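You operate a simulated robot arm through the tools that you are given. There is no shell and no other tool.

You are at the controls of a simulated robot arm. One attempt, no reset.

TASK
Vent the former, take the set insole out and put its block away.
Fine: insole on the mat, block in the free slot of the wooden board, shut the former's lid again; other insoles stay.

It is judged by the outcome, as a careful person would: the job done as asked, and still so three seconds after it is handed in. It fails if anything else is knocked over, pushed out of place, dropped, spilled or broken. A push-on lid holds only when it is set on centred and level and pressed home; a screw cap is set on level and turned clockwise until tight.

THE ROBOT
A 7-joint arm with a four-finger gripper, fixed in place. Base frame: the origin is at the foot of the arm, x ahead of it, y to its left, z up; the work surface is at about z = 90. Units: cm, rad, N and s.
Its first joint turns from -1.204 to 3.002 rad. Payload 3.67 kg.
The TCP is the grasp point between the finger pads, 2.8 cm short of the fingertips. In the tool frame z runs along the fingers and y along their closing line. Largest opening 11.2 cm; the body of the gripper starts 7.3 cm behind the TCP.
Orientation is that of the tool frame in the base frame, as a unit quaternion [x, y, z, w]. With the fingers straight down and closing along the base's y, the tool's x points along the base's -x, its y along +y and its z along -z.

THE INTERFACE
- The arm moves only by the tool move_arm. Its argument "series" is one flat list of numbers, 7 for each row, row after row: the gripper command, from -1 (fully open) to 1 (shut), values between in proportion, then the shift along the base's x, y, z in m, then the turn, a rotation vector about the base's x, y, z in rad. In form: [claw, dx, dy, dz, wx, wy, wz, claw, dx, dy, dz, wx, wy, wz, ...]. A call has 1 to 20 rows; each row is the pose to reach, as a shift and turn from the pose commanded when the call began. Rows are played at 5 a second. More than 5 cm and 0.15 rad between two rows, or a gripper value outside its range, and nothing of the call is played. Where a pose cannot be reached the arm comes as near as it can. A force on the tool above 90 N (or 10 N above the force at the start of the call, whichever is more), or a blocked arm, ends the call early, and 0.2 s more pass. The fingers move at their own pace and stop on an object; they squeeze with about 44 N. The grip force told is the motor's: it shows also when the fingers shut on nothing. Time passes only in rows, and 0.2 s behind the last, so rows that repeat a pose let the fingers close. It gives the time, the measured TCP pose, the force on the tool (base axes), the opening and the grip force at its end, in the units of the frame above (readings bear some noise), with the torque about the TCP (base axes, N m) and any sound that the robot's microphone picked up.
- Cameras (640 x 400 px; columns grow to the right, rows downward): "scene" is fixed at [4.84, -49.92, 167.21]; the picture's right is [-0.38, -0.92, 0.00], its down [-0.85, 0.35, -0.39] and it looks along [0.36, -0.15, -0.92] (base axes); focal length 214 px, centre (320, 200). "wrist" rides on the gripper at [6, -1.8, -10.4] in the tool frame; the picture's right is [0.29, 0.96, 0.00], its down [-0.80, 0.24, -0.55] and it looks along [-0.53, 0.16, 0.83] (tool axes); focal length 234 px, centre (320, 200). There is no depth. A picture from a camera that has moved, and an enlarged one, comes with that camera's place and axes in the base frame and with its lens.
- snapshot(camera): a new picture of that camera. No time passes.
- slide_trunk(by): slides the trunk up (or, below 0, down) by that many cm; the arm rides with it, the base frame stays. It gives what a move gives, with no picture.
- close_up(camera, box): a new picture of the part [left, top, right, bottom] of that camera's present view, enlarged. No time passes.
- close_job(): hands the job in; it is judged then, once.

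Nothing tells you positions but the pictures and the camera data. Unless the task says otherwise, let go and move clear before handing in.

The tools are called after ">>>" by a JSON object that holds its "fn" and its "kwargs". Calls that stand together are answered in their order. move_arm: Moves the arm, as the interface text tells. Its arguments: {"type":"object","properties":{"series":{"type":"array","items":{"type":"number"}}},"required":["series"]} The other tools are called the same way: slide_trunk (by) slides the trunk up or down; snapshot (camera) takes a picture; close_up (camera, box) takes an enlarged picture of a part of a camera's view; close_job () hands the job in.

At the start:

```text
clock: 0.0
tool_pos: [52.55, -40.98, 128.25]
tcp_rot: [0.001, 1.0, 0.0, 0.0]
contact_force: [0.6, 0.1, 0.0]
torque: [0.03, -0.01, 0.03]
width: 11.19
grasp_force: 0.0
trunk travel left (down, up): [-70.0, 14.0]
```

scene: 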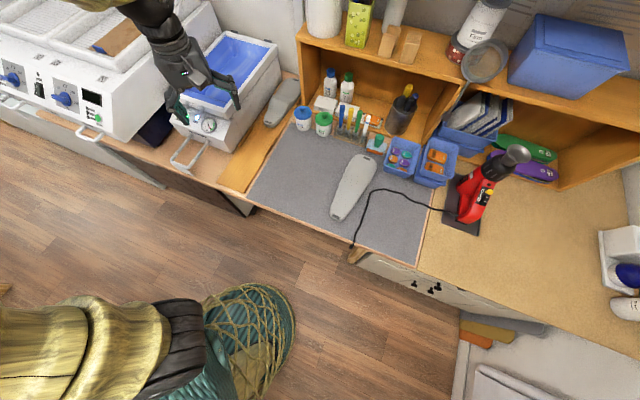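
wrist: 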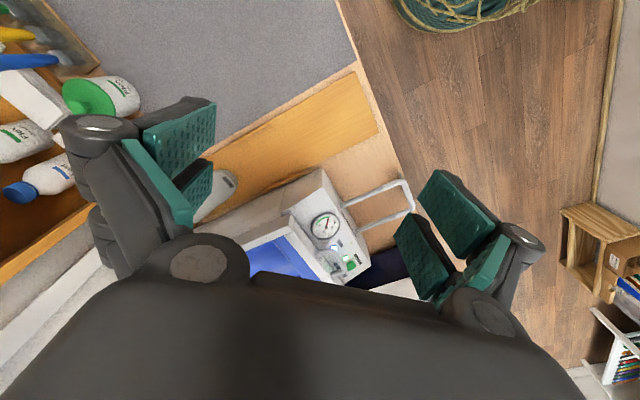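

I see a workbench with a former (white box with blue membrane and gauge, near the gripper), a grey mat with an insole or block on it, and shelves. I'll look closer before moving anything.

>>> {"fn": "close_up", "kwargs": {"camera": "scene", "box": [140, 0, 340, 200]}}

>>> {"fn": "close_up", "kwargs": {"camera": "scene", "box": [0, 0, 180, 150]}}

>>> {"fn": "close_up", "kwargs": {"camera": "scene", "box": [240, 50, 440, 270]}}

>>> {"fn": "close_up", "kwargs": {"camera": "scene", "box": [400, 0, 640, 240]}}

>>> {"fn": "close_up", "kwargs": {"camera": "wrist", "box": [180, 130, 460, 310]}}

```text
2.00 times, centred on (240, 100) of scene
camera zoom: at [4.84, -49.92, 167.21], right [-0.38, -0.92, 0.0], down [-0.85, 0.35, -0.39], along [0.36, -0.15, -0.92], focal length 429 px, centre (480, 400)
```

zoom: 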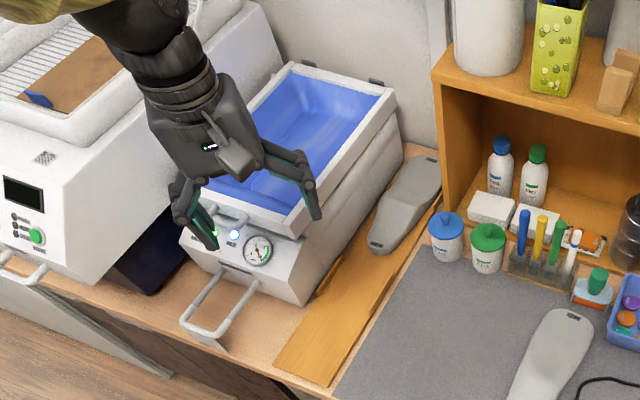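

```text
2.67 times, centred on (90, 75) of scene
camera zoom: at [4.84, -49.92, 167.21], right [-0.38, -0.92, 0.0], down [-0.85, 0.35, -0.39], along [0.36, -0.15, -0.92], focal length 572 px, centre (933, 533)
```

zoom: 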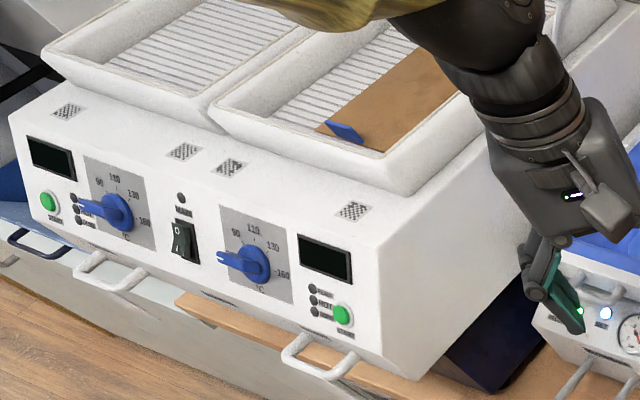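

```text
1.82 times, centred on (340, 160) of scene
camera zoom: at [4.84, -49.92, 167.21], right [-0.38, -0.92, 0.0], down [-0.85, 0.35, -0.39], along [0.36, -0.15, -0.92], focal length 390 px, centre (284, 273)
```

zoom: 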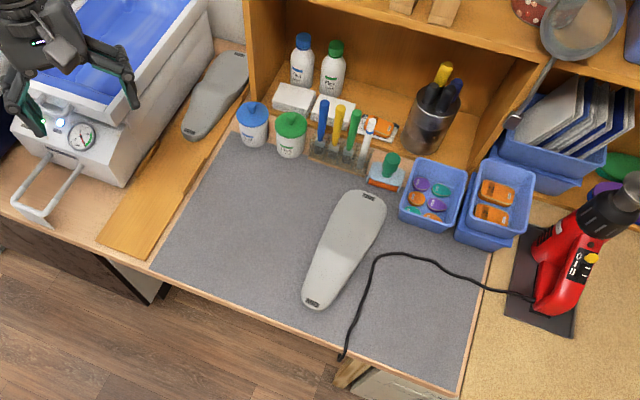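

```text
1.67 times, centred on (520, 120) of scene
camera zoom: at [4.84, -49.92, 167.21], right [-0.38, -0.92, 0.0], down [-0.85, 0.35, -0.39], along [0.36, -0.15, -0.92], focal length 358 px, centre (-13, 333)
```

zoom: 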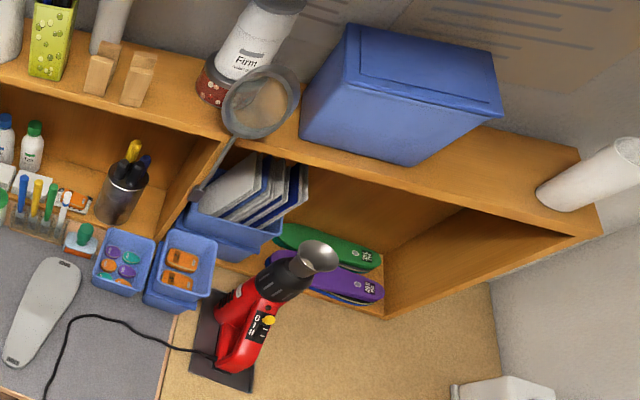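

```text
2.22 times, centred on (320, 220) of wrist
camera zoom: at [46.57, -42.84, 138.63], right [-0.29, 0.96, 0.0], down [0.8, 0.24, 0.55], along [0.53, 0.16, -0.83], focal length 520 px, centre (320, 156)
```

zoom: 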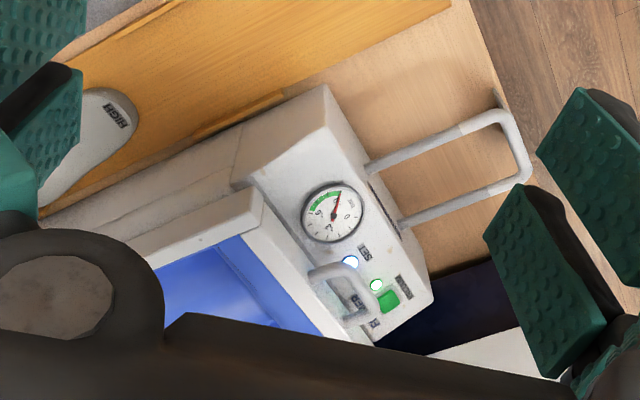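

The former stands at roughly x 74, y -33 with its front facing the robot diagonally; the board with one block on it is to its right, then the mat with a grey piece on it. I'll turn the wrist to face the bench and raise it for a better look.

>>> {"fn": "move_arm", "kwargs": {"series": [-1, 0.01, 0.02, 0.03, 0, 0, -0.14, -1, 0.02, 0.04, 0.05, 0, 0, -0.27, -1, 0.03, 0.06, 0.08, 0, 0, -0.4, -1, 0.04, 0.08, 0.1, 0, 0, -0.53, -1, 0.04, 0.1, 0.12, 0, 0, -0.66, -1, 0.04, 0.11, 0.14, 0, 0, -0.785]}}

>>> {"fn": "snapshot", "kwargs": {"camera": "wrist"}}

>>> {"fn": "snapshot", "kwargs": {"camera": "scene"}}

```text
clock: 1.4
tool_pos: [57.41, -32.78, 141.19]
tcp_rot: [0.39, 0.92, 0.046, -0.018]
contact_force: [-0.1, 0.1, 0.1]
torque: [-0.02, 0.02, 0.0]
width: 11.18
grasp_force: 0.0
out of reach, approached as far as the arm can: row 6
trunk travel left (down, up): [-70.0, 14.0]
```

```text
taken
camera wrist: at [51.81, -30.93, 151.9], right [0.49, 0.87, 0.09], down [0.73, -0.46, 0.51], along [0.49, -0.19, -0.85], focal length 234 px, centre (320, 200)
```

wrist: 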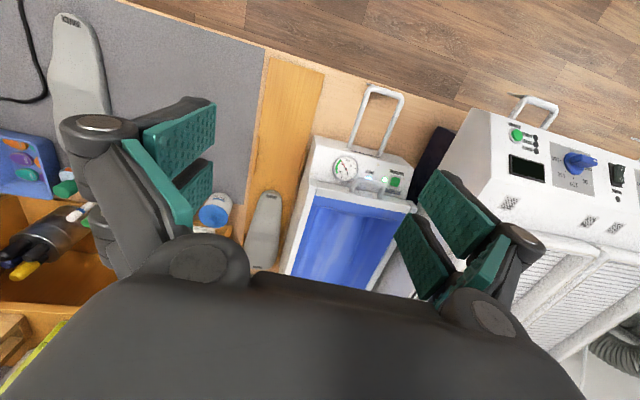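

```text
taken
```

scene: 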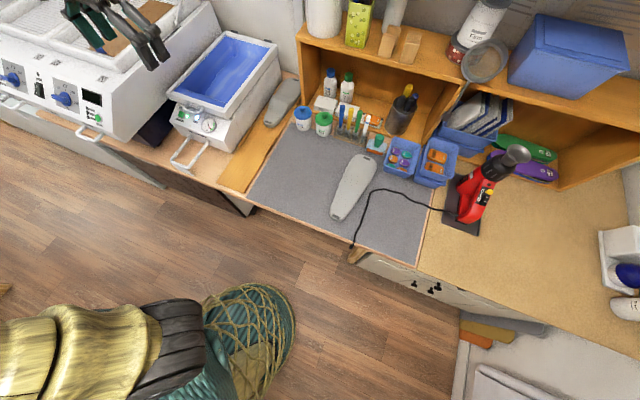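

The arm is clear of the former now. I'll zoom in on the former, the board and the mat from both cameras.

>>> {"fn": "close_up", "kwargs": {"camera": "scene", "box": [160, 20, 290, 110]}}

>>> {"fn": "close_up", "kwargs": {"camera": "scene", "box": [150, 80, 320, 200]}}

>>> {"fn": "close_up", "kwargs": {"camera": "scene", "box": [160, 90, 240, 145]}}

>>> {"fn": "close_up", "kwargs": {"camera": "wrist", "box": [270, 70, 430, 190]}}

>>> {"fn": "close_up", "kwargs": {"camera": "wrist", "box": [190, 40, 340, 280]}}

>>> {"fn": "close_up", "kwargs": {"camera": "scene", "box": [310, 140, 400, 230]}}

```text
4.44 times, centred on (225, 65) of scene
camera zoom: at [4.84, -49.92, 167.21], right [-0.38, -0.92, 0.0], down [-0.85, 0.35, -0.39], along [0.36, -0.15, -0.92], focal length 953 px, centre (742, 800)
```

zoom: 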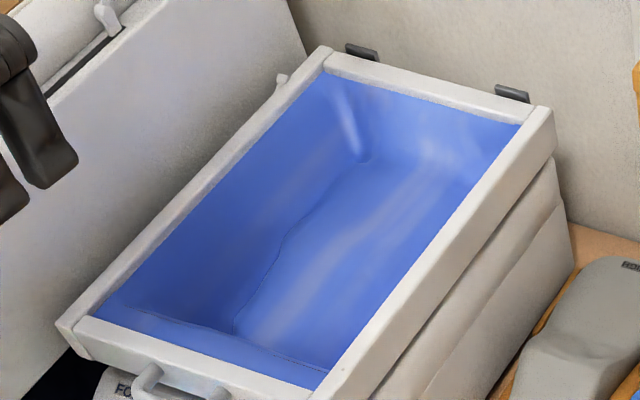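

```text
3.33 times, centred on (235, 140) of scene
camera zoom: at [4.84, -49.92, 167.21], right [-0.38, -0.92, 0.0], down [-0.85, 0.35, -0.39], along [0.36, -0.15, -0.92], focal length 715 px, centre (603, 400)
```

zoom: 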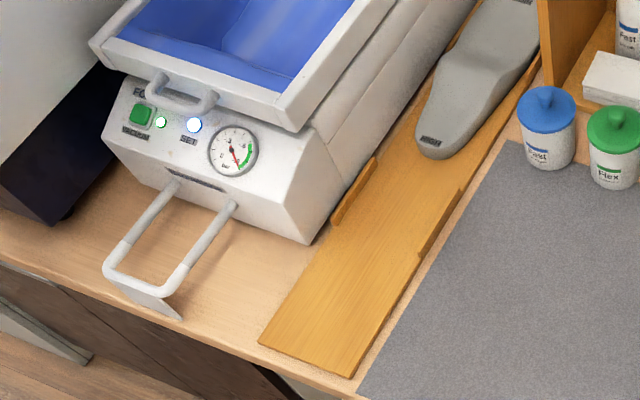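

```text
7.27 times, centred on (200, 118) of scene
camera zoom: at [4.84, -49.92, 167.21], right [-0.38, -0.92, 0.0], down [-0.85, 0.35, -0.39], along [0.36, -0.15, -0.92], focal length 1560 px, centre (1193, 800)
```

zoom: 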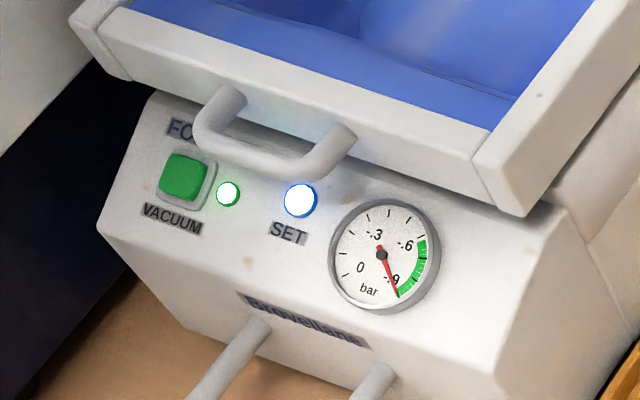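

```text
3.33 times, centred on (350, 130) of wrist
camera zoom: at [51.81, -30.93, 151.9], right [0.49, 0.87, 0.09], down [0.73, -0.46, 0.51], along [0.49, -0.19, -0.85], focal length 781 px, centre (220, 433)
```

zoom: 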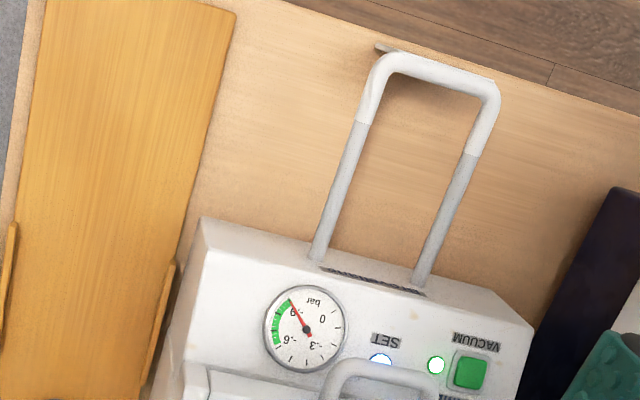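

```text
1.67 times, centred on (265, 160) of wrist
camera zoom: at [51.81, -30.93, 151.9], right [0.49, 0.87, 0.09], down [0.73, -0.46, 0.51], along [0.49, -0.19, -0.85], focal length 390 px, centre (412, 267)
```

zoom: 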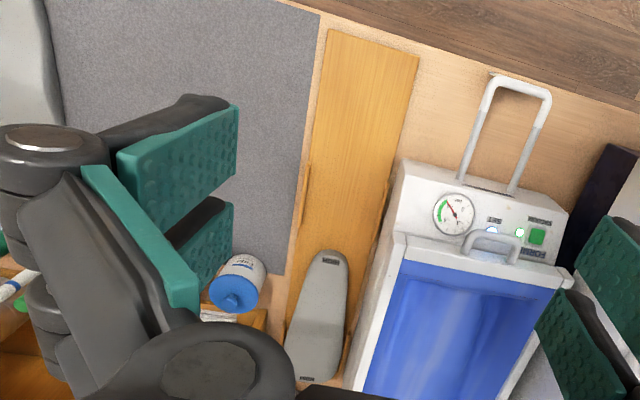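

```text
4.44 times, centred on (355, 185) of scene
camera zoom: at [4.84, -49.92, 167.21], right [-0.38, -0.92, 0.0], down [-0.85, 0.35, -0.39], along [0.36, -0.15, -0.92], focal length 953 px, centre (164, 267)
```

zoom: 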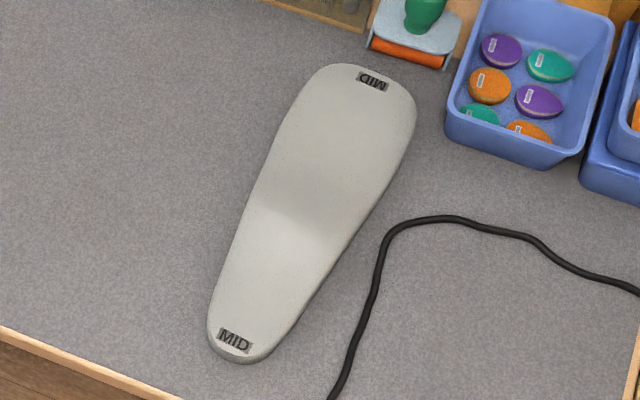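

The former's lid (blue membrane) is closed with the vacuum near -0.9 bar. The green VACUUM button is near (86, -23.5, 101), the lid handle is near (77, -28, 109), and the lid is hinged at the back. The board has the HIGH block at the back and a free front slot. Next I'll move towards the button with the fingers closed.

>>> {"fn": "move_arm", "kwargs": {"series": [1, 0.03, 0.01, -0.03, 0, 0, 0, 1, 0.06, 0.02, -0.06, 0, 0, 0, 1, 0.09, 0.03, -0.09, 0, 0, 0, 1, 0.12, 0.04, -0.12, 0, 0, 0, 1, 0.15, 0.045, -0.14, 0, 0, 0, 1, 0.176, 0.048, -0.16, 0, 0, 0, 1, 0.176, 0.048, -0.16, 0, 0, 0]}}

>>> {"fn": "snapshot", "kwargs": {"camera": "wrist"}}

>>> {"fn": "snapshot", "kwargs": {"camera": "scene"}}

```text
clock: 3.0
tool_pos: [74.95, -25.67, 126.0]
tcp_rot: [0.383, 0.924, -0.001, 0.0]
contact_force: [-0.7, -0.5, 0.8]
torque: [-0.03, -0.07, 0.01]
width: 0.01
grasp_force: 36.0
trunk travel left (down, up): [-70.0, 14.0]
```

```text
taken
camera wrist: at [69.34, -22.73, 136.42], right [0.47, 0.88, 0.0], down [0.73, -0.39, 0.56], along [0.49, -0.26, -0.83], focal length 234 px, centre (320, 200)
```

wrist: 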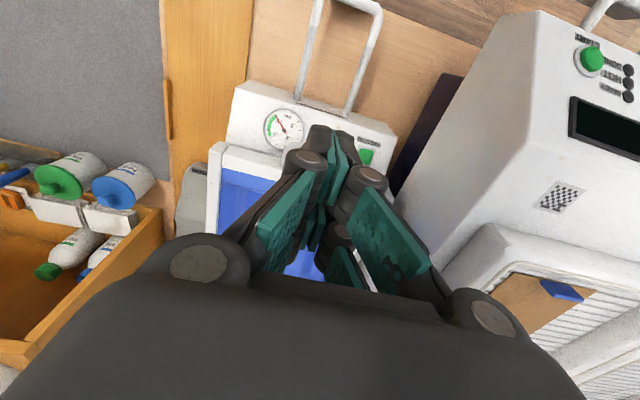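

```text
taken
```

scene: 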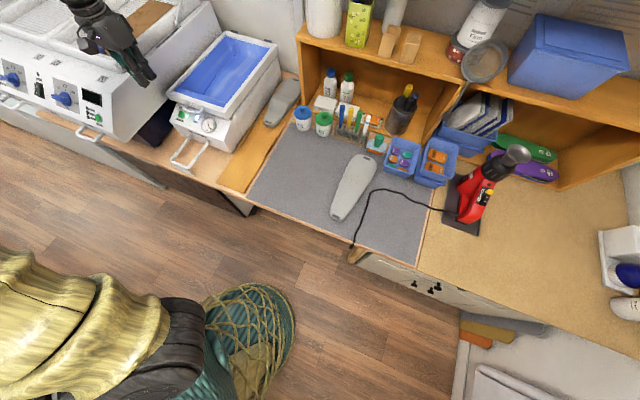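

I'm above the front of the former and the wrist pose is exact again. I'll zoom in here to refine the positions of the button, gauge and handle.

>>> {"fn": "close_up", "kwargs": {"camera": "wrist", "box": [220, 70, 420, 195]}}

>>> {"fn": "close_up", "kwargs": {"camera": "scene", "box": [160, 20, 290, 145]}}

```text
3.20 times, centred on (320, 132) of wrist
camera zoom: at [69.34, -22.73, 136.42], right [0.47, 0.88, 0.0], down [0.73, -0.39, 0.56], along [0.49, -0.26, -0.83], focal length 749 px, centre (320, 416)
```

zoom: 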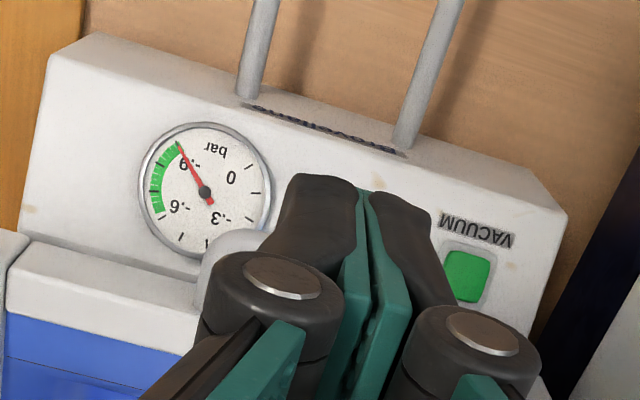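

```text
3.20 times, centred on (225, 82) of scene
camera zoom: at [4.84, -49.92, 167.21], right [-0.38, -0.92, 0.0], down [-0.85, 0.35, -0.39], along [0.36, -0.15, -0.92], focal length 686 px, centre (624, 576)
```

zoom: 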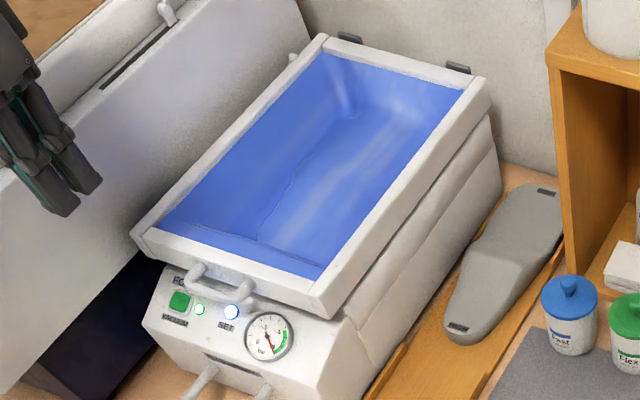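

The button comes out at about (86.2, -23.4, 101.4) from both views, well clear of the lid handle. I'll move over it with a slight forward tilt and stop just above.

>>> {"fn": "move_arm", "kwargs": {"series": [1, 0.03, 0.012, -0.02, -0.07, -0.07, 0, 1, 0.065, 0.024, -0.04, -0.14, -0.14, 0, 1, 0.0985, 0.0367, -0.06, -0.21, -0.21, 0, 1, 0.0985, 0.0367, -0.1, -0.21, -0.21, 0, 1, 0.0985, 0.0367, -0.14, -0.21, -0.21, 0, 1, 0.0985, 0.0367, -0.17, -0.21, -0.21, 0, 1, 0.0985, 0.0367, -0.181, -0.21, -0.21, 0, 1, 0.0985, 0.0367, -0.181, -0.21, -0.21, 0]}}

>>> {"fn": "snapshot", "kwargs": {"camera": "wrist"}}

>>> {"fn": "close_up", "kwargs": {"camera": "scene", "box": [140, 60, 260, 145]}}

```text
clock: 4.8
tool_pos: [84.96, -21.89, 107.76]
tcp_rot: [0.378, 0.914, -0.057, 0.137]
contact_force: [-0.6, -0.2, -0.9]
torque: [-0.02, 0.03, -0.01]
width: 0.0
grasp_force: 35.4
trunk travel left (down, up): [-70.0, 14.0]
```

```text
taken
camera wrist: at [77.39, -17.02, 116.0], right [0.48, 0.87, -0.09], down [0.59, -0.25, 0.76], along [0.64, -0.42, -0.64], focal length 234 px, centre (320, 200)
```

wrist: 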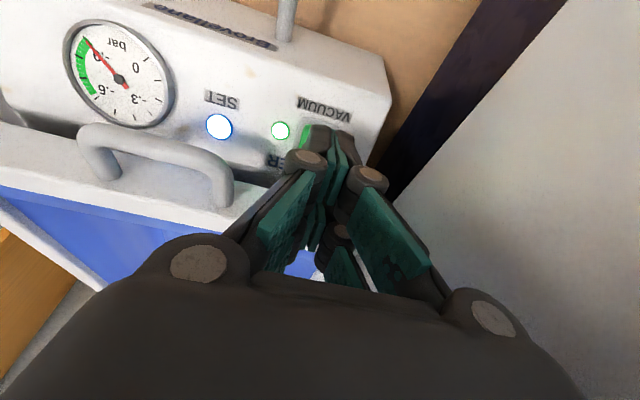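

```text
4.71 times, centred on (200, 102) of scene
camera zoom: at [4.84, -49.92, 167.21], right [-0.38, -0.92, 0.0], down [-0.85, 0.35, -0.39], along [0.36, -0.15, -0.92], focal length 1009 px, centre (885, 659)
```

zoom: 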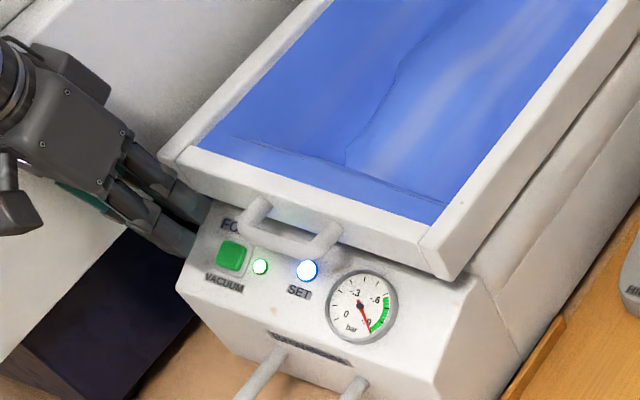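

The fingertip is lined up with the VACUUM button and about 4 cm from it. I'll press along the fingers.

>>> {"fn": "move_arm", "kwargs": {"series": [1, 0.002, -0.005, -0.0143, 0, 0, 0, 1, 0.0043, -0.0083, -0.0287, 0, 0, 0, 1, 0.0053, -0.0093, -0.0334, 0, 0, 0, 1, 0.0063, -0.0103, -0.0382, 0, 0, 0, 1, 0.0068, -0.0108, -0.0406, 0, 0, 0, 1, 0.0072, -0.0112, -0.0425, 0, 0, 0]}}

>>> {"fn": "close_up", "kwargs": {"camera": "scene", "box": [140, 60, 260, 145]}}

>>> {"fn": "snapshot", "kwargs": {"camera": "wrist"}}

```text
clock: 6.2
tool_pos: [85.64, -23.22, 103.88]
tcp_rot: [0.378, 0.914, -0.057, 0.138]
contact_force: [2.1, 2.0, 10.4]
torque: [-0.08, -0.15, 0.06]
width: 0.6
grasp_force: 35.6
trunk travel left (down, up): [-70.0, 14.0]
heard: click
```

```text
4.71 times, centred on (200, 102) of scene
camera zoom: at [4.84, -49.92, 167.21], right [-0.38, -0.92, 0.0], down [-0.85, 0.35, -0.39], along [0.36, -0.15, -0.92], focal length 1009 px, centre (885, 659)
```

zoom: 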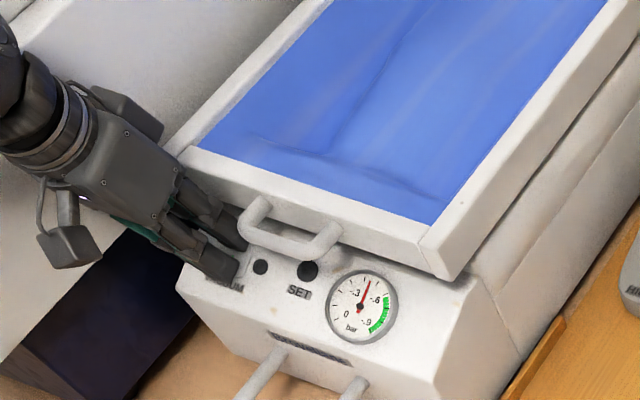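

```text
taken
camera wrist: at [78.04, -18.2, 112.01], right [0.48, 0.87, -0.08], down [0.59, -0.25, 0.77], along [0.65, -0.42, -0.64], focal length 234 px, centre (320, 200)
```

wrist: 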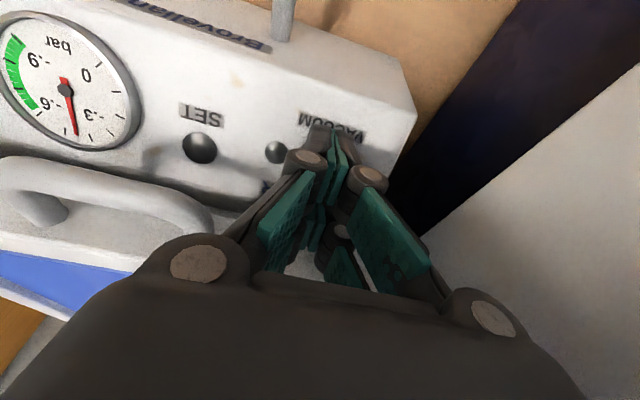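

The button clicked, the lights went out and the gauge is falling. I'll back off and wait for it to reach 0.

>>> {"fn": "move_arm", "kwargs": {"series": [1, -0.004, 0.004, 0.02, 0, 0, 0, 1, -0.008, 0.008, 0.04, 0, 0, 0, 1, -0.03, 0.015, 0.07, 0, 0, 0, 1, -0.06, 0.01, 0.1, 0, 0, 0, -0.3, -0.09, 0.0, 0.12, 0, 0, 0, -0.3, -0.12, -0.01, 0.13, 0, 0, 0, -0.3, -0.14, -0.02, 0.14, 0, 0, 0, -0.3, -0.14, -0.02, 0.14, 0, 0, 0, -0.3, -0.14, -0.02, 0.14, 0, 0, 0, -0.3, -0.14, -0.02, 0.14, 0, 0, 0]}}

>>> {"fn": "close_up", "kwargs": {"camera": "scene", "box": [150, 30, 290, 145]}}

>>> {"fn": "snapshot", "kwargs": {"camera": "wrist"}}

```text
clock: 8.4
tool_pos: [71.51, -25.35, 117.69]
tcp_rot: [0.379, 0.913, -0.057, 0.137]
contact_force: [-0.2, 0.1, 0.1]
torque: [0.03, 0.01, 0.02]
width: 7.27
grasp_force: 0.0
trunk travel left (down, up): [-70.0, 14.0]
```

```text
3.48 times, centred on (220, 88) of scene
camera zoom: at [4.84, -49.92, 167.21], right [-0.38, -0.92, 0.0], down [-0.85, 0.35, -0.39], along [0.36, -0.15, -0.92], focal length 746 px, centre (668, 591)
```

zoom: 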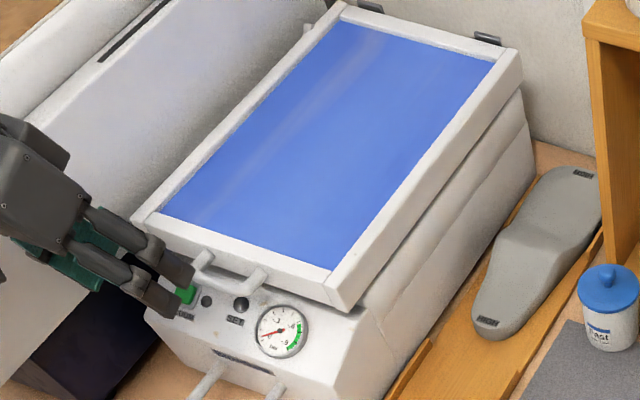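

```text
taken
camera wrist: at [63.91, -20.4, 125.83], right [0.48, 0.87, -0.09], down [0.59, -0.25, 0.76], along [0.64, -0.42, -0.64], focal length 234 px, centre (320, 200)
```

wrist: 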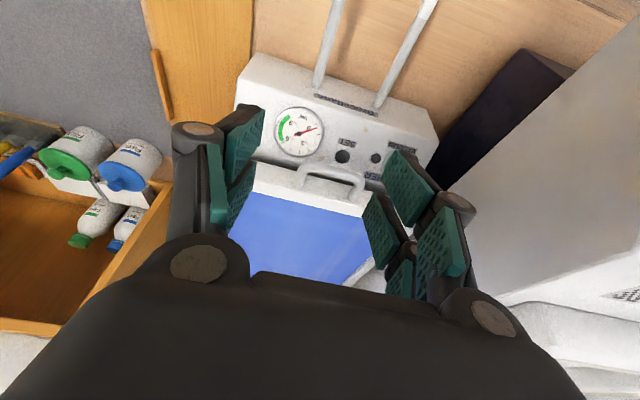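

The gauge is at 0 and the membrane has gone slack. Next is the lid handle, so I'll zoom in to locate it.

>>> {"fn": "close_up", "kwargs": {"camera": "wrist", "box": [230, 90, 430, 215]}}

>>> {"fn": "close_up", "kwargs": {"camera": "scene", "box": [170, 70, 250, 120]}}

```text
3.20 times, centred on (330, 152) of wrist
camera zoom: at [63.91, -20.4, 125.83], right [0.48, 0.87, -0.09], down [0.59, -0.25, 0.76], along [0.64, -0.42, -0.64], focal length 749 px, centre (288, 352)
```

zoom: 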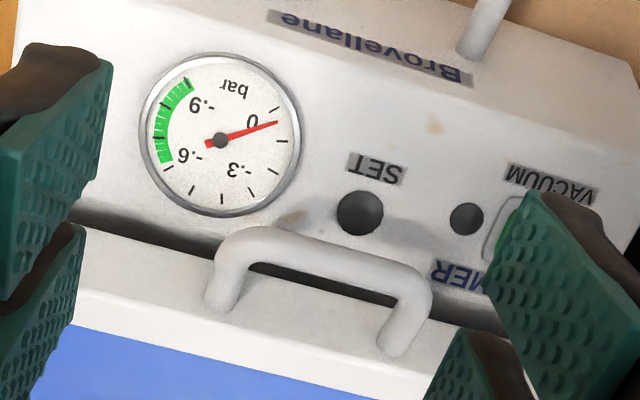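

```text
8.00 times, centred on (210, 95) of scene
camera zoom: at [4.84, -49.92, 167.21], right [-0.38, -0.92, 0.0], down [-0.85, 0.35, -0.39], along [0.36, -0.15, -0.92], focal length 1716 px, centre (1200, 1040)
```

zoom: 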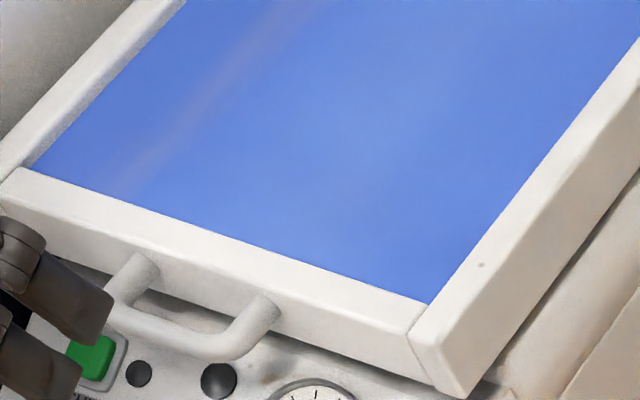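

The handle bar runs from about E 31.5 to 38.5, centred near (78.6, -29.3, 107.8). The lid swings up a long way, so I'll raise the trunk first and then approach the handle with the fingers tilted forward.

>>> {"fn": "slide_trunk", "kwargs": {"by": 14}}

>>> {"fn": "move_arm", "kwargs": {"series": [-1, 0.0, 0.0, -0.03, -0.1, -0.1, 0, -1, 0.005, 0.0, -0.07, -0.2, -0.2, 0, -1, 0.01, 0.005, -0.11, -0.3, -0.3, 0, -1, 0.02, 0.008, -0.15, -0.4, -0.4, 0, -1, 0.024, 0.0085, -0.186, -0.424, -0.424, 0, -1, 0.024, 0.0085, -0.186, -0.424, -0.424, 0]}}

>>> {"fn": "snapshot", "kwargs": {"camera": "wrist"}}

>>> {"fn": "close_up", "kwargs": {"camera": "scene", "box": [140, 50, 260, 145]}}

```text
clock: 10.1
tool_pos: [71.38, -25.2, 131.6]
tcp_rot: [0.378, 0.914, -0.056, 0.138]
contact_force: [-0.3, -0.3, -0.5]
torque: [-0.02, -0.02, -0.03]
width: 7.28
grasp_force: 0.0
trunk travel left (down, up): [-84.0, 0.0]
```

```text
clock: 10.9
tool_pos: [71.06, -26.19, 122.24]
tcp_rot: [0.42, 0.874, -0.063, 0.237]
contact_force: [-0.9, 0.5, 0.0]
torque: [-0.02, -0.01, -0.02]
width: 11.18
grasp_force: 0.0
out of reach, approached as far as the arm can: row 3
trunk travel left (down, up): [-84.0, 0.0]
stopped in row 3: the arm was blocked; the commanded pose is now the measured one
```

```text
taken
camera wrist: at [62.6, -19.89, 128.54], right [0.58, 0.82, -0.05], down [0.41, -0.24, 0.88], along [0.71, -0.53, -0.47], focal length 234 px, centre (320, 200)
```

wrist: 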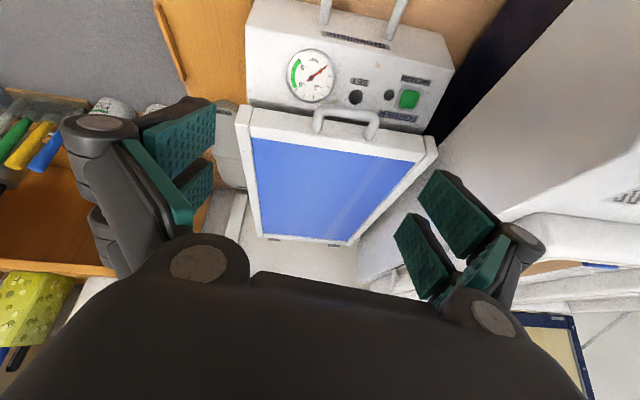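

```text
4.21 times, centred on (200, 98) of scene
camera zoom: at [4.84, -49.92, 167.21], right [-0.38, -0.92, 0.0], down [-0.85, 0.35, -0.39], along [0.36, -0.15, -0.92], focal length 903 px, centre (825, 632)
```

zoom: 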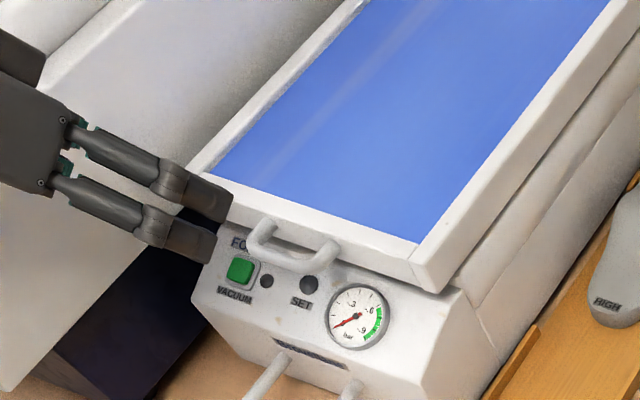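

The arm stopped at a joint limit while tilting further. I'll check its current posture.

>>> {"fn": "snapshot", "kwargs": {"camera": "scene"}}

>>> {"fn": "close_up", "kwargs": {"camera": "scene", "box": [0, 0, 220, 200]}}

```text
taken
```

scene: 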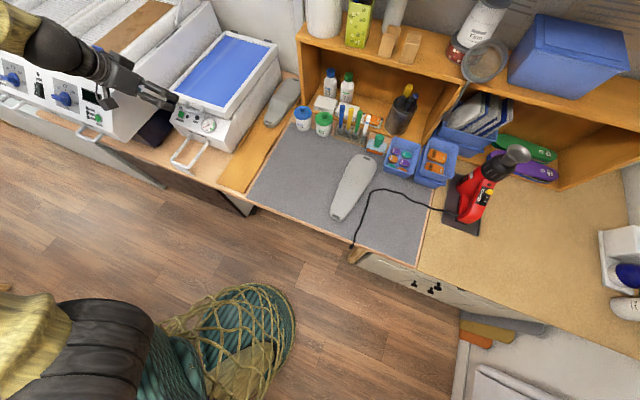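

```text
2.00 times, centred on (110, 100) of scene
camera zoom: at [4.84, -49.92, 167.21], right [-0.38, -0.92, 0.0], down [-0.85, 0.35, -0.39], along [0.36, -0.15, -0.92], focal length 429 px, centre (740, 400)
```

zoom: 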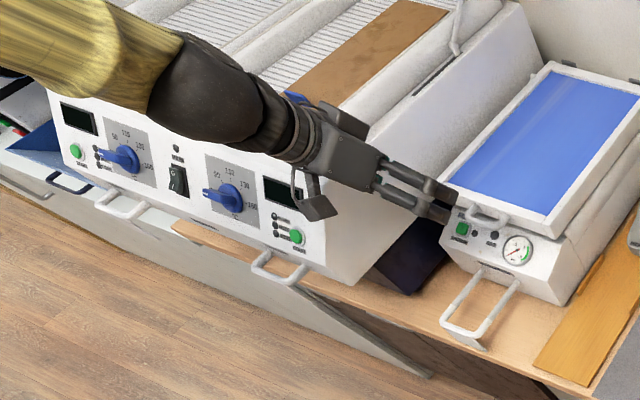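

The forearm comes in from the upper left, so I'll test how far and high the arm can reach above the lid in free space, going straight up first.

>>> {"fn": "move_arm", "kwargs": {"series": [-1, 0.0, 0.0, 0.04, 0.06, 0.08, 0.02, -1, 0.01, -0.01, 0.08, 0.12, 0.16, 0.05, -1, 0.03, -0.02, 0.12, 0.18, 0.24, 0.07, -1, 0.05, -0.035, 0.16, 0.24, 0.32, 0.09, -1, 0.07, -0.045, 0.2, 0.3, 0.39, 0.108, -1, 0.1, -0.06, 0.23, 0.3, 0.39, 0.108, -1, 0.12, -0.075, 0.26, 0.3, 0.39, 0.108, -1, 0.138, -0.0916, 0.278, 0.3, 0.39, 0.108]}}

>>> {"fn": "snapshot", "kwargs": {"camera": "scene"}}

```text
clock: 12.7
tool_pos: [84.96, -35.2, 150.02]
tcp_rot: [0.381, 0.925, 0.0, 0.002]
contact_force: [-0.3, -0.1, -0.1]
torque: [0.03, 0.0, 0.03]
width: 11.2
grasp_force: 0.0
trunk travel left (down, up): [-84.0, 0.0]
```

```text
taken
```

scene: 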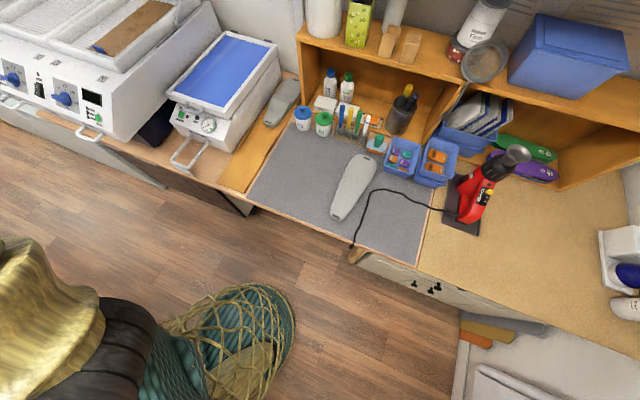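

The arm reaches (85, -35, 150) easily with the fingers down. I'll probe further out, over where the raised lid edge would end up.

>>> {"fn": "move_arm", "kwargs": {"series": [-1, 0.03, -0.03, 0.005, 0, 0, 0, -1, 0.06, -0.06, 0.01, 0, 0, 0, -1, 0.09, -0.09, 0.015, 0, 0, 0, -1, 0.12, -0.12, 0.02, 0, 0, 0, -1, 0.15, -0.15, 0.02, 0, 0, 0]}}

>>> {"fn": "snapshot", "kwargs": {"camera": "wrist"}}

```text
clock: 13.9
tool_pos: [97.11, -49.49, 151.46]
tcp_rot: [0.382, 0.924, 0.002, 0.001]
contact_force: [-1.1, 0.5, 0.1]
torque: [-0.03, -0.01, 0.03]
width: 11.18
grasp_force: 0.1
out of reach, approached as far as the arm can: row 5
trunk travel left (down, up): [-84.0, 0.0]
```

```text
taken
camera wrist: at [91.53, -46.72, 161.93], right [0.47, 0.88, 0.0], down [0.73, -0.39, 0.56], along [0.49, -0.26, -0.83], focal length 234 px, centre (320, 200)
```

wrist: 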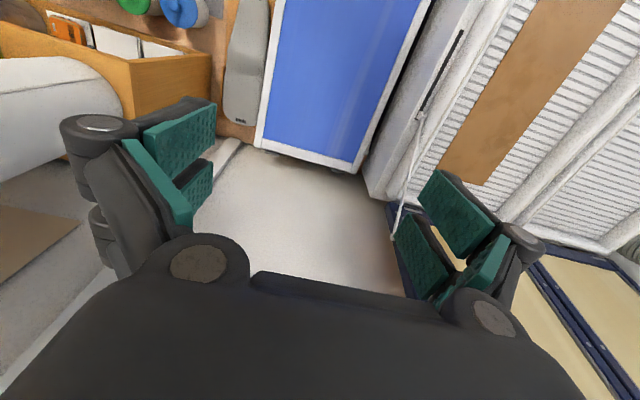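

With the trunk up, a vertical tool reaches to about 104 cm bench-depth at z 151, enough to swing the lid well open. Now I'll come back and hover over the lid handle.

>>> {"fn": "move_arm", "kwargs": {"series": [-1, -0.03, 0.03, 0.0, 0, 0, 0, -1, -0.06, 0.06, 0.0, 0, 0, 0, -1, -0.09, 0.09, -0.02, 0, 0, 0, -1, -0.12, 0.12, -0.04, 0, 0, 0, -1, -0.15, 0.15, -0.07, 0, 0, 0, -1, -0.18, 0.18, -0.1, 0, 0, 0, -1, -0.2133, 0.2093, -0.13, 0, 0, 0, -1, -0.2133, 0.2093, -0.17, 0, 0, 0, -1, -0.2133, 0.2093, -0.21, 0, 0, 0, -1, -0.2133, 0.2093, -0.25, 0, 0, 0, -1, -0.2133, 0.2093, -0.29, 0, 0, 0, -1, -0.2133, 0.2093, -0.34, 0, 0, 0, -1, -0.2133, 0.2093, -0.34, 0, 0, 0]}}

>>> {"fn": "snapshot", "kwargs": {"camera": "wrist"}}

>>> {"fn": "close_up", "kwargs": {"camera": "scene", "box": [140, 50, 260, 145]}}

```text
refused: row 5 steps farther than a row can; nothing moved
```

```text
taken
camera wrist: at [91.53, -46.72, 161.93], right [0.47, 0.88, 0.0], down [0.73, -0.39, 0.56], along [0.49, -0.26, -0.83], focal length 234 px, centre (320, 200)
```

wrist: 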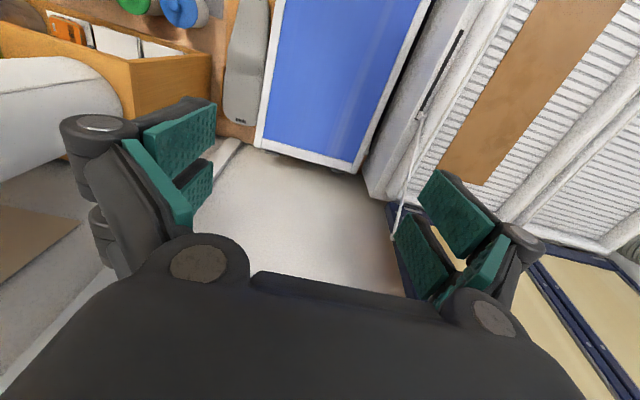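

```text
4.21 times, centred on (200, 98) of scene
camera zoom: at [4.84, -49.92, 167.21], right [-0.38, -0.92, 0.0], down [-0.85, 0.35, -0.39], along [0.36, -0.15, -0.92], focal length 903 px, centre (825, 632)
```

zoom: 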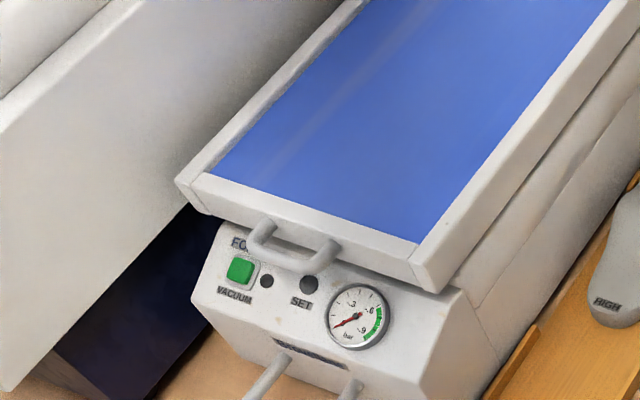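

That was refused only for step size. Same path with smaller steps.

>>> {"fn": "move_arm", "kwargs": {"series": [-1, -0.03, 0.03, 0.0, 0, 0, 0, -1, -0.06, 0.06, 0.0, 0, 0, 0, -1, -0.09, 0.09, -0.015, 0, 0, 0, -1, -0.12, 0.12, -0.03, 0, 0, 0, -1, -0.15, 0.15, -0.045, 0, 0, 0, -1, -0.18, 0.18, -0.06, 0, 0, 0, -1, -0.2133, 0.2093, -0.08, 0, 0, 0, -1, -0.2133, 0.2093, -0.12, 0, 0, 0, -1, -0.2133, 0.2093, -0.16, 0, 0, 0, -1, -0.2133, 0.2093, -0.2, 0, 0, 0, -1, -0.2133, 0.2093, -0.24, 0, 0, 0, -1, -0.2133, 0.2093, -0.28, 0, 0, 0, -1, -0.2133, 0.2093, -0.32, 0, 0, 0, -1, -0.2133, 0.2093, -0.34, 0, 0, 0, -1, -0.2133, 0.2093, -0.34, 0, 0, 0]}}

>>> {"fn": "snapshot", "kwargs": {"camera": "wrist"}}

>>> {"fn": "close_up", "kwargs": {"camera": "scene", "box": [140, 50, 260, 145]}}

```text
clock: 17.1
tool_pos: [75.55, -28.21, 117.52]
tcp_rot: [0.381, 0.925, 0.001, 0.004]
contact_force: [0.4, 0.7, 0.3]
torque: [0.0, 0.02, -0.03]
width: 11.18
grasp_force: 0.0
trunk travel left (down, up): [-84.0, 0.0]
```

```text
taken
camera wrist: at [70.0, -25.25, 127.94], right [0.47, 0.88, 0.0], down [0.73, -0.39, 0.56], along [0.49, -0.26, -0.83], focal length 234 px, centre (320, 200)
```

wrist: 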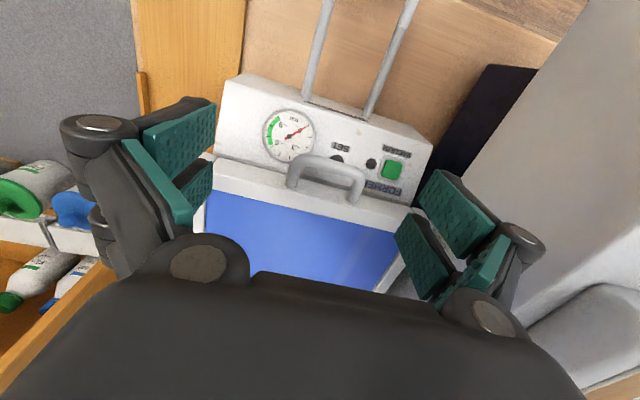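

```text
4.21 times, centred on (200, 98) of scene
camera zoom: at [4.84, -49.92, 167.21], right [-0.38, -0.92, 0.0], down [-0.85, 0.35, -0.39], along [0.36, -0.15, -0.92], focal length 903 px, centre (825, 632)
```

zoom: 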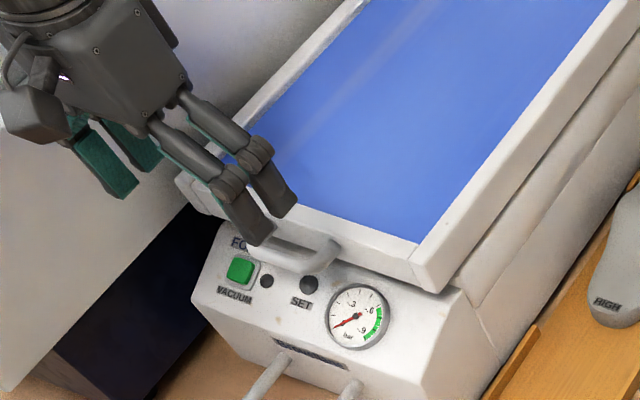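

The tool is just in front of and above the handle. A zoom to recheck the handle position before descending.

>>> {"fn": "close_up", "kwargs": {"camera": "wrist", "box": [240, 120, 420, 230]}}

```text
3.56 times, centred on (330, 175) of wrist
camera zoom: at [70.0, -25.25, 127.94], right [0.47, 0.88, 0.0], down [0.73, -0.39, 0.56], along [0.49, -0.26, -0.83], focal length 833 px, centre (284, 289)
```

zoom: 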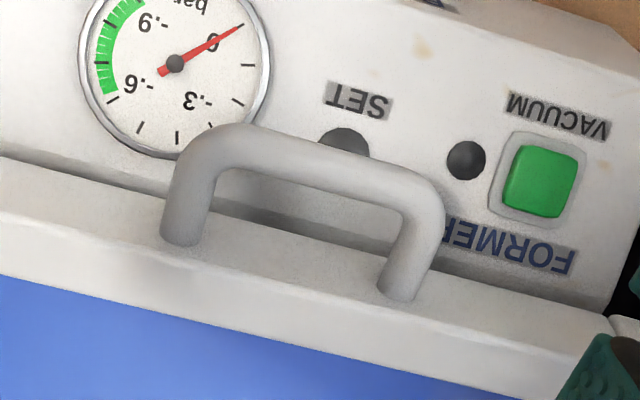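

The handle centre checks out at about (78.8, -29.2, 107.9). I'll descend with fingers open on either side of it and close on its ends.

>>> {"fn": "move_arm", "kwargs": {"series": [-1, 0.0325, -0.0099, -0.01, 0, 0, 0, -1, 0.0325, -0.0099, -0.04, 0, 0, 0, -1, 0.0325, -0.0099, -0.07, 0, 0, 0, -1, 0.0325, -0.0099, -0.096, 0, 0, 0, -1, 0.0325, -0.0099, -0.096, 0, 0, 0, 1, 0.0325, -0.0099, -0.096, 0, 0, 0, 1, 0.0325, -0.0099, -0.096, 0, 0, 0, 1, 0.0325, -0.0099, -0.096, 0, 0, 0]}}

>>> {"fn": "snapshot", "kwargs": {"camera": "wrist"}}

>>> {"fn": "close_up", "kwargs": {"camera": "scene", "box": [140, 50, 260, 145]}}

```text
clock: 18.9
tool_pos: [79.29, -28.87, 108.33]
tcp_rot: [0.381, 0.925, 0.0, 0.006]
contact_force: [36.0, 33.7, 25.5]
torque: [0.73, -1.63, 1.52]
width: 7.87
grasp_force: 44.7
trunk travel left (down, up): [-84.0, 0.0]
```

```text
taken
camera wrist: at [73.63, -25.87, 118.64], right [0.47, 0.88, 0.0], down [0.73, -0.39, 0.56], along [0.5, -0.26, -0.83], focal length 234 px, centre (320, 200)
```

wrist: 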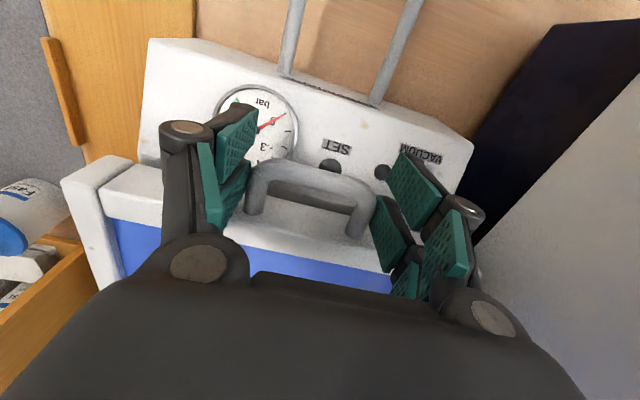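

```text
4.21 times, centred on (200, 98) of scene
camera zoom: at [4.84, -49.92, 167.21], right [-0.38, -0.92, 0.0], down [-0.85, 0.35, -0.39], along [0.36, -0.15, -0.92], focal length 903 px, centre (825, 632)
```

zoom: 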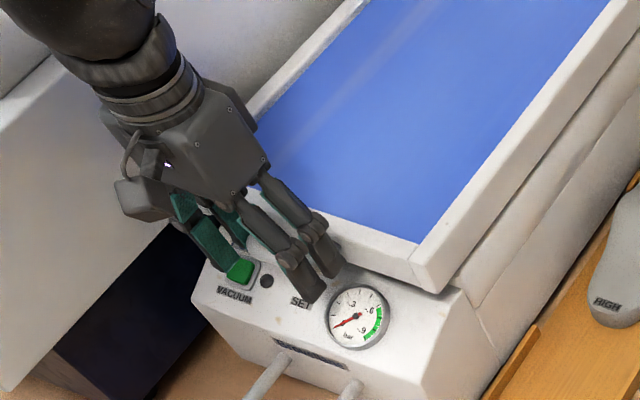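

The fingers are on the handle ends but it is about 0.6 cm further left than I aimed, giving a side load. I'll recentre on it before lifting.

>>> {"fn": "move_arm", "kwargs": {"series": [1, 0.0025, 0.0025, 0.003, 0, 0, 0, 1, 0.005, 0.005, 0.005, 0, 0, 0, 1, 0.005, 0.005, 0.005, 0, 0, 0]}}

>>> {"fn": "close_up", "kwargs": {"camera": "wrist", "box": [140, 90, 500, 300]}}

```text
clock: 19.7
tool_pos: [79.38, -28.86, 108.38]
tcp_rot: [0.383, 0.924, -0.002, 0.001]
contact_force: [13.7, 16.7, 0.8]
torque: [-0.58, -0.16, 0.03]
width: 7.89
grasp_force: 44.9
trunk travel left (down, up): [-84.0, 0.0]
```

```text
1.78 times, centred on (320, 195) of wrist
camera zoom: at [73.78, -25.84, 118.74], right [0.47, 0.88, 0.0], down [0.73, -0.39, 0.56], along [0.49, -0.26, -0.83], focal length 416 px, centre (320, 209)
```

zoom: 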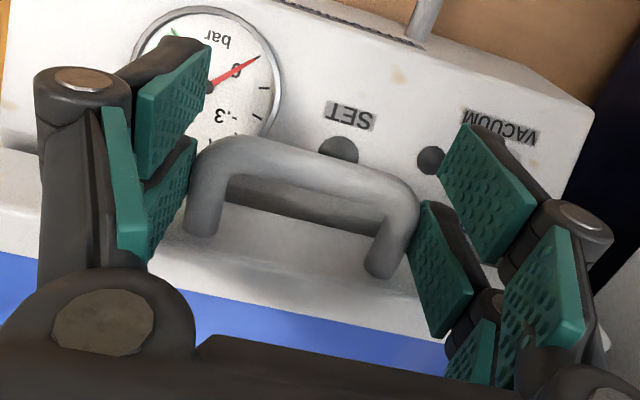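

Centred grip, low load. I'll raise the handle along the hinge arc, a small test lift first.

>>> {"fn": "move_arm", "kwargs": {"series": [1, 0, 0, 0.01, 0, 0, 0, 1, 0.0005, -0.0005, 0.02, 0, 0, 0, 1, 0.001, -0.001, 0.03, 0, 0, 0, 1, 0.0015, -0.0015, 0.04, 0, 0, 0, 1, 0.0015, -0.0015, 0.04, 0, 0, 0]}}

>>> {"fn": "close_up", "kwargs": {"camera": "scene", "box": [140, 20, 300, 145]}}

```text
clock: 20.9
tool_pos: [79.45, -28.99, 112.64]
tcp_rot: [0.381, 0.924, -0.001, 0.003]
contact_force: [-11.7, 4.0, -1.6]
torque: [-0.17, 0.69, -0.27]
width: 7.88
grasp_force: 45.4
trunk travel left (down, up): [-84.0, 0.0]
```

```text
3.20 times, centred on (220, 82) of scene
camera zoom: at [4.84, -49.92, 167.21], right [-0.38, -0.92, 0.0], down [-0.85, 0.35, -0.39], along [0.36, -0.15, -0.92], focal length 686 px, centre (640, 576)
```

zoom: 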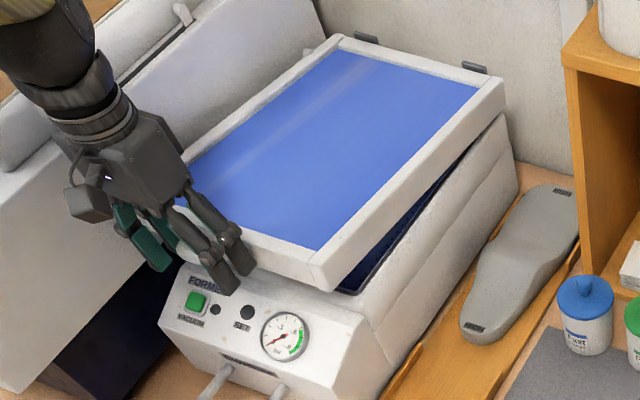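

The lid is lifting freely on its back hinge. I'll continue the arc.

>>> {"fn": "move_arm", "kwargs": {"series": [1, 0.002, -0.002, 0.017, 0, 0, 0, 1, 0.004, -0.004, 0.0336, 0, 0, 0, 1, 0.01, -0.01, 0.0689, 0, 0, 0, 1, 0.0181, -0.0181, 0.1034, 0, 0, 0, 1, 0.0281, -0.0281, 0.1369, 0, 0, 0, 1, 0.04, -0.04, 0.1691, 0, 0, 0, 1, 0.0537, -0.0537, 0.1999, 0, 0, 0, 1, 0.0537, -0.0537, 0.1999, 0, 0, 0]}}

>>> {"fn": "snapshot", "kwargs": {"camera": "scene"}}

>>> {"fn": "snapshot", "kwargs": {"camera": "wrist"}}

```text
clock: 22.7
tool_pos: [84.9, -34.11, 132.93]
tcp_rot: [0.381, 0.924, 0.001, 0.004]
contact_force: [-7.1, 0.8, 5.7]
torque: [0.01, -0.89, -0.08]
width: 7.93
grasp_force: 45.0
trunk travel left (down, up): [-84.0, 0.0]
```

```text
taken
```

scene: 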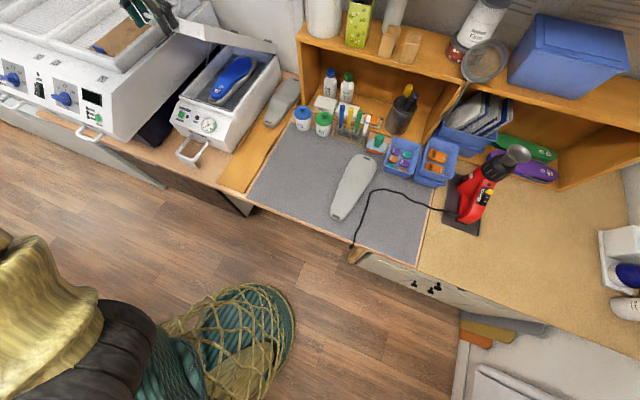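

```text
taken
camera wrist: at [79.18, -31.35, 143.25], right [0.47, 0.88, 0.0], down [0.73, -0.39, 0.56], along [0.5, -0.26, -0.83], focal length 234 px, centre (320, 200)
```

wrist: 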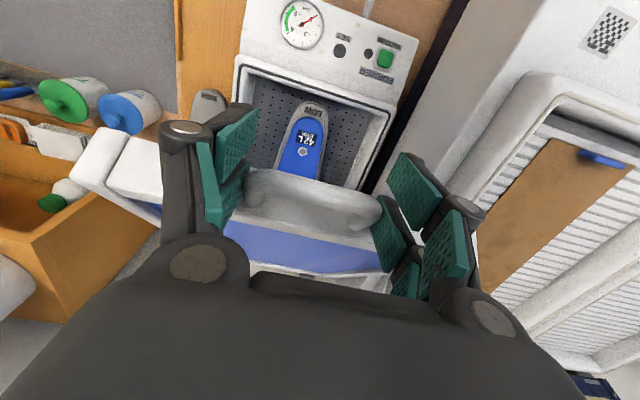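

The lid is about 35° open and shows a blue insole on a block labelled LOW. Continuing the arc to open it further.

>>> {"fn": "move_arm", "kwargs": {"series": [1, 0.007, -0.007, 0.0145, 0, 0, 0, 1, 0.0153, -0.0153, 0.0292, 0, 0, 0, 1, 0.0323, -0.0323, 0.0565, 0, 0, 0, 1, 0.0507, -0.0507, 0.0818, 0, 0, 0, 1, 0.0706, -0.0706, 0.105, 0, 0, 0, 1, 0.0916, -0.0916, 0.1259, 0, 0, 0, 1, 0.1025, -0.1025, 0.1352, 0, 0, 0, 1, 0.1138, -0.1138, 0.1443, 0, 0, 0, 1, 0.1138, -0.1138, 0.1443, 0, 0, 0]}}

>>> {"fn": "snapshot", "kwargs": {"camera": "scene"}}

>>> {"fn": "snapshot", "kwargs": {"camera": "wrist"}}

```text
clock: 24.7
tool_pos: [96.31, -45.74, 147.06]
tcp_rot: [0.382, 0.924, 0.0, 0.005]
contact_force: [-1.6, -0.6, 5.9]
torque: [-0.16, -0.77, 0.11]
width: 7.87
grasp_force: 45.0
trunk travel left (down, up): [-84.0, 0.0]
```

```text
taken
```

scene: 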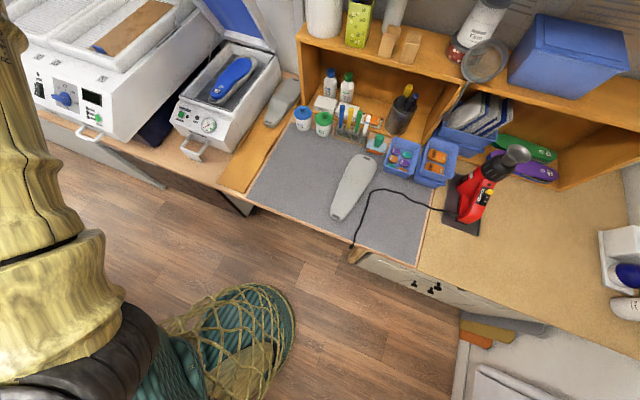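

```text
taken
camera wrist: at [90.62, -42.78, 157.5], right [0.47, 0.88, 0.0], down [0.73, -0.39, 0.56], along [0.49, -0.26, -0.83], focal length 234 px, centre (320, 200)
```

wrist: 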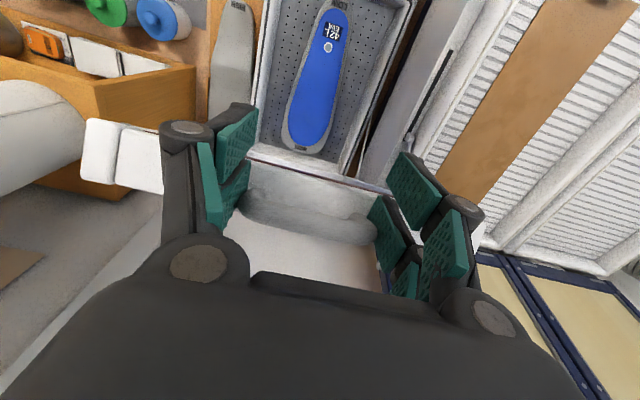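

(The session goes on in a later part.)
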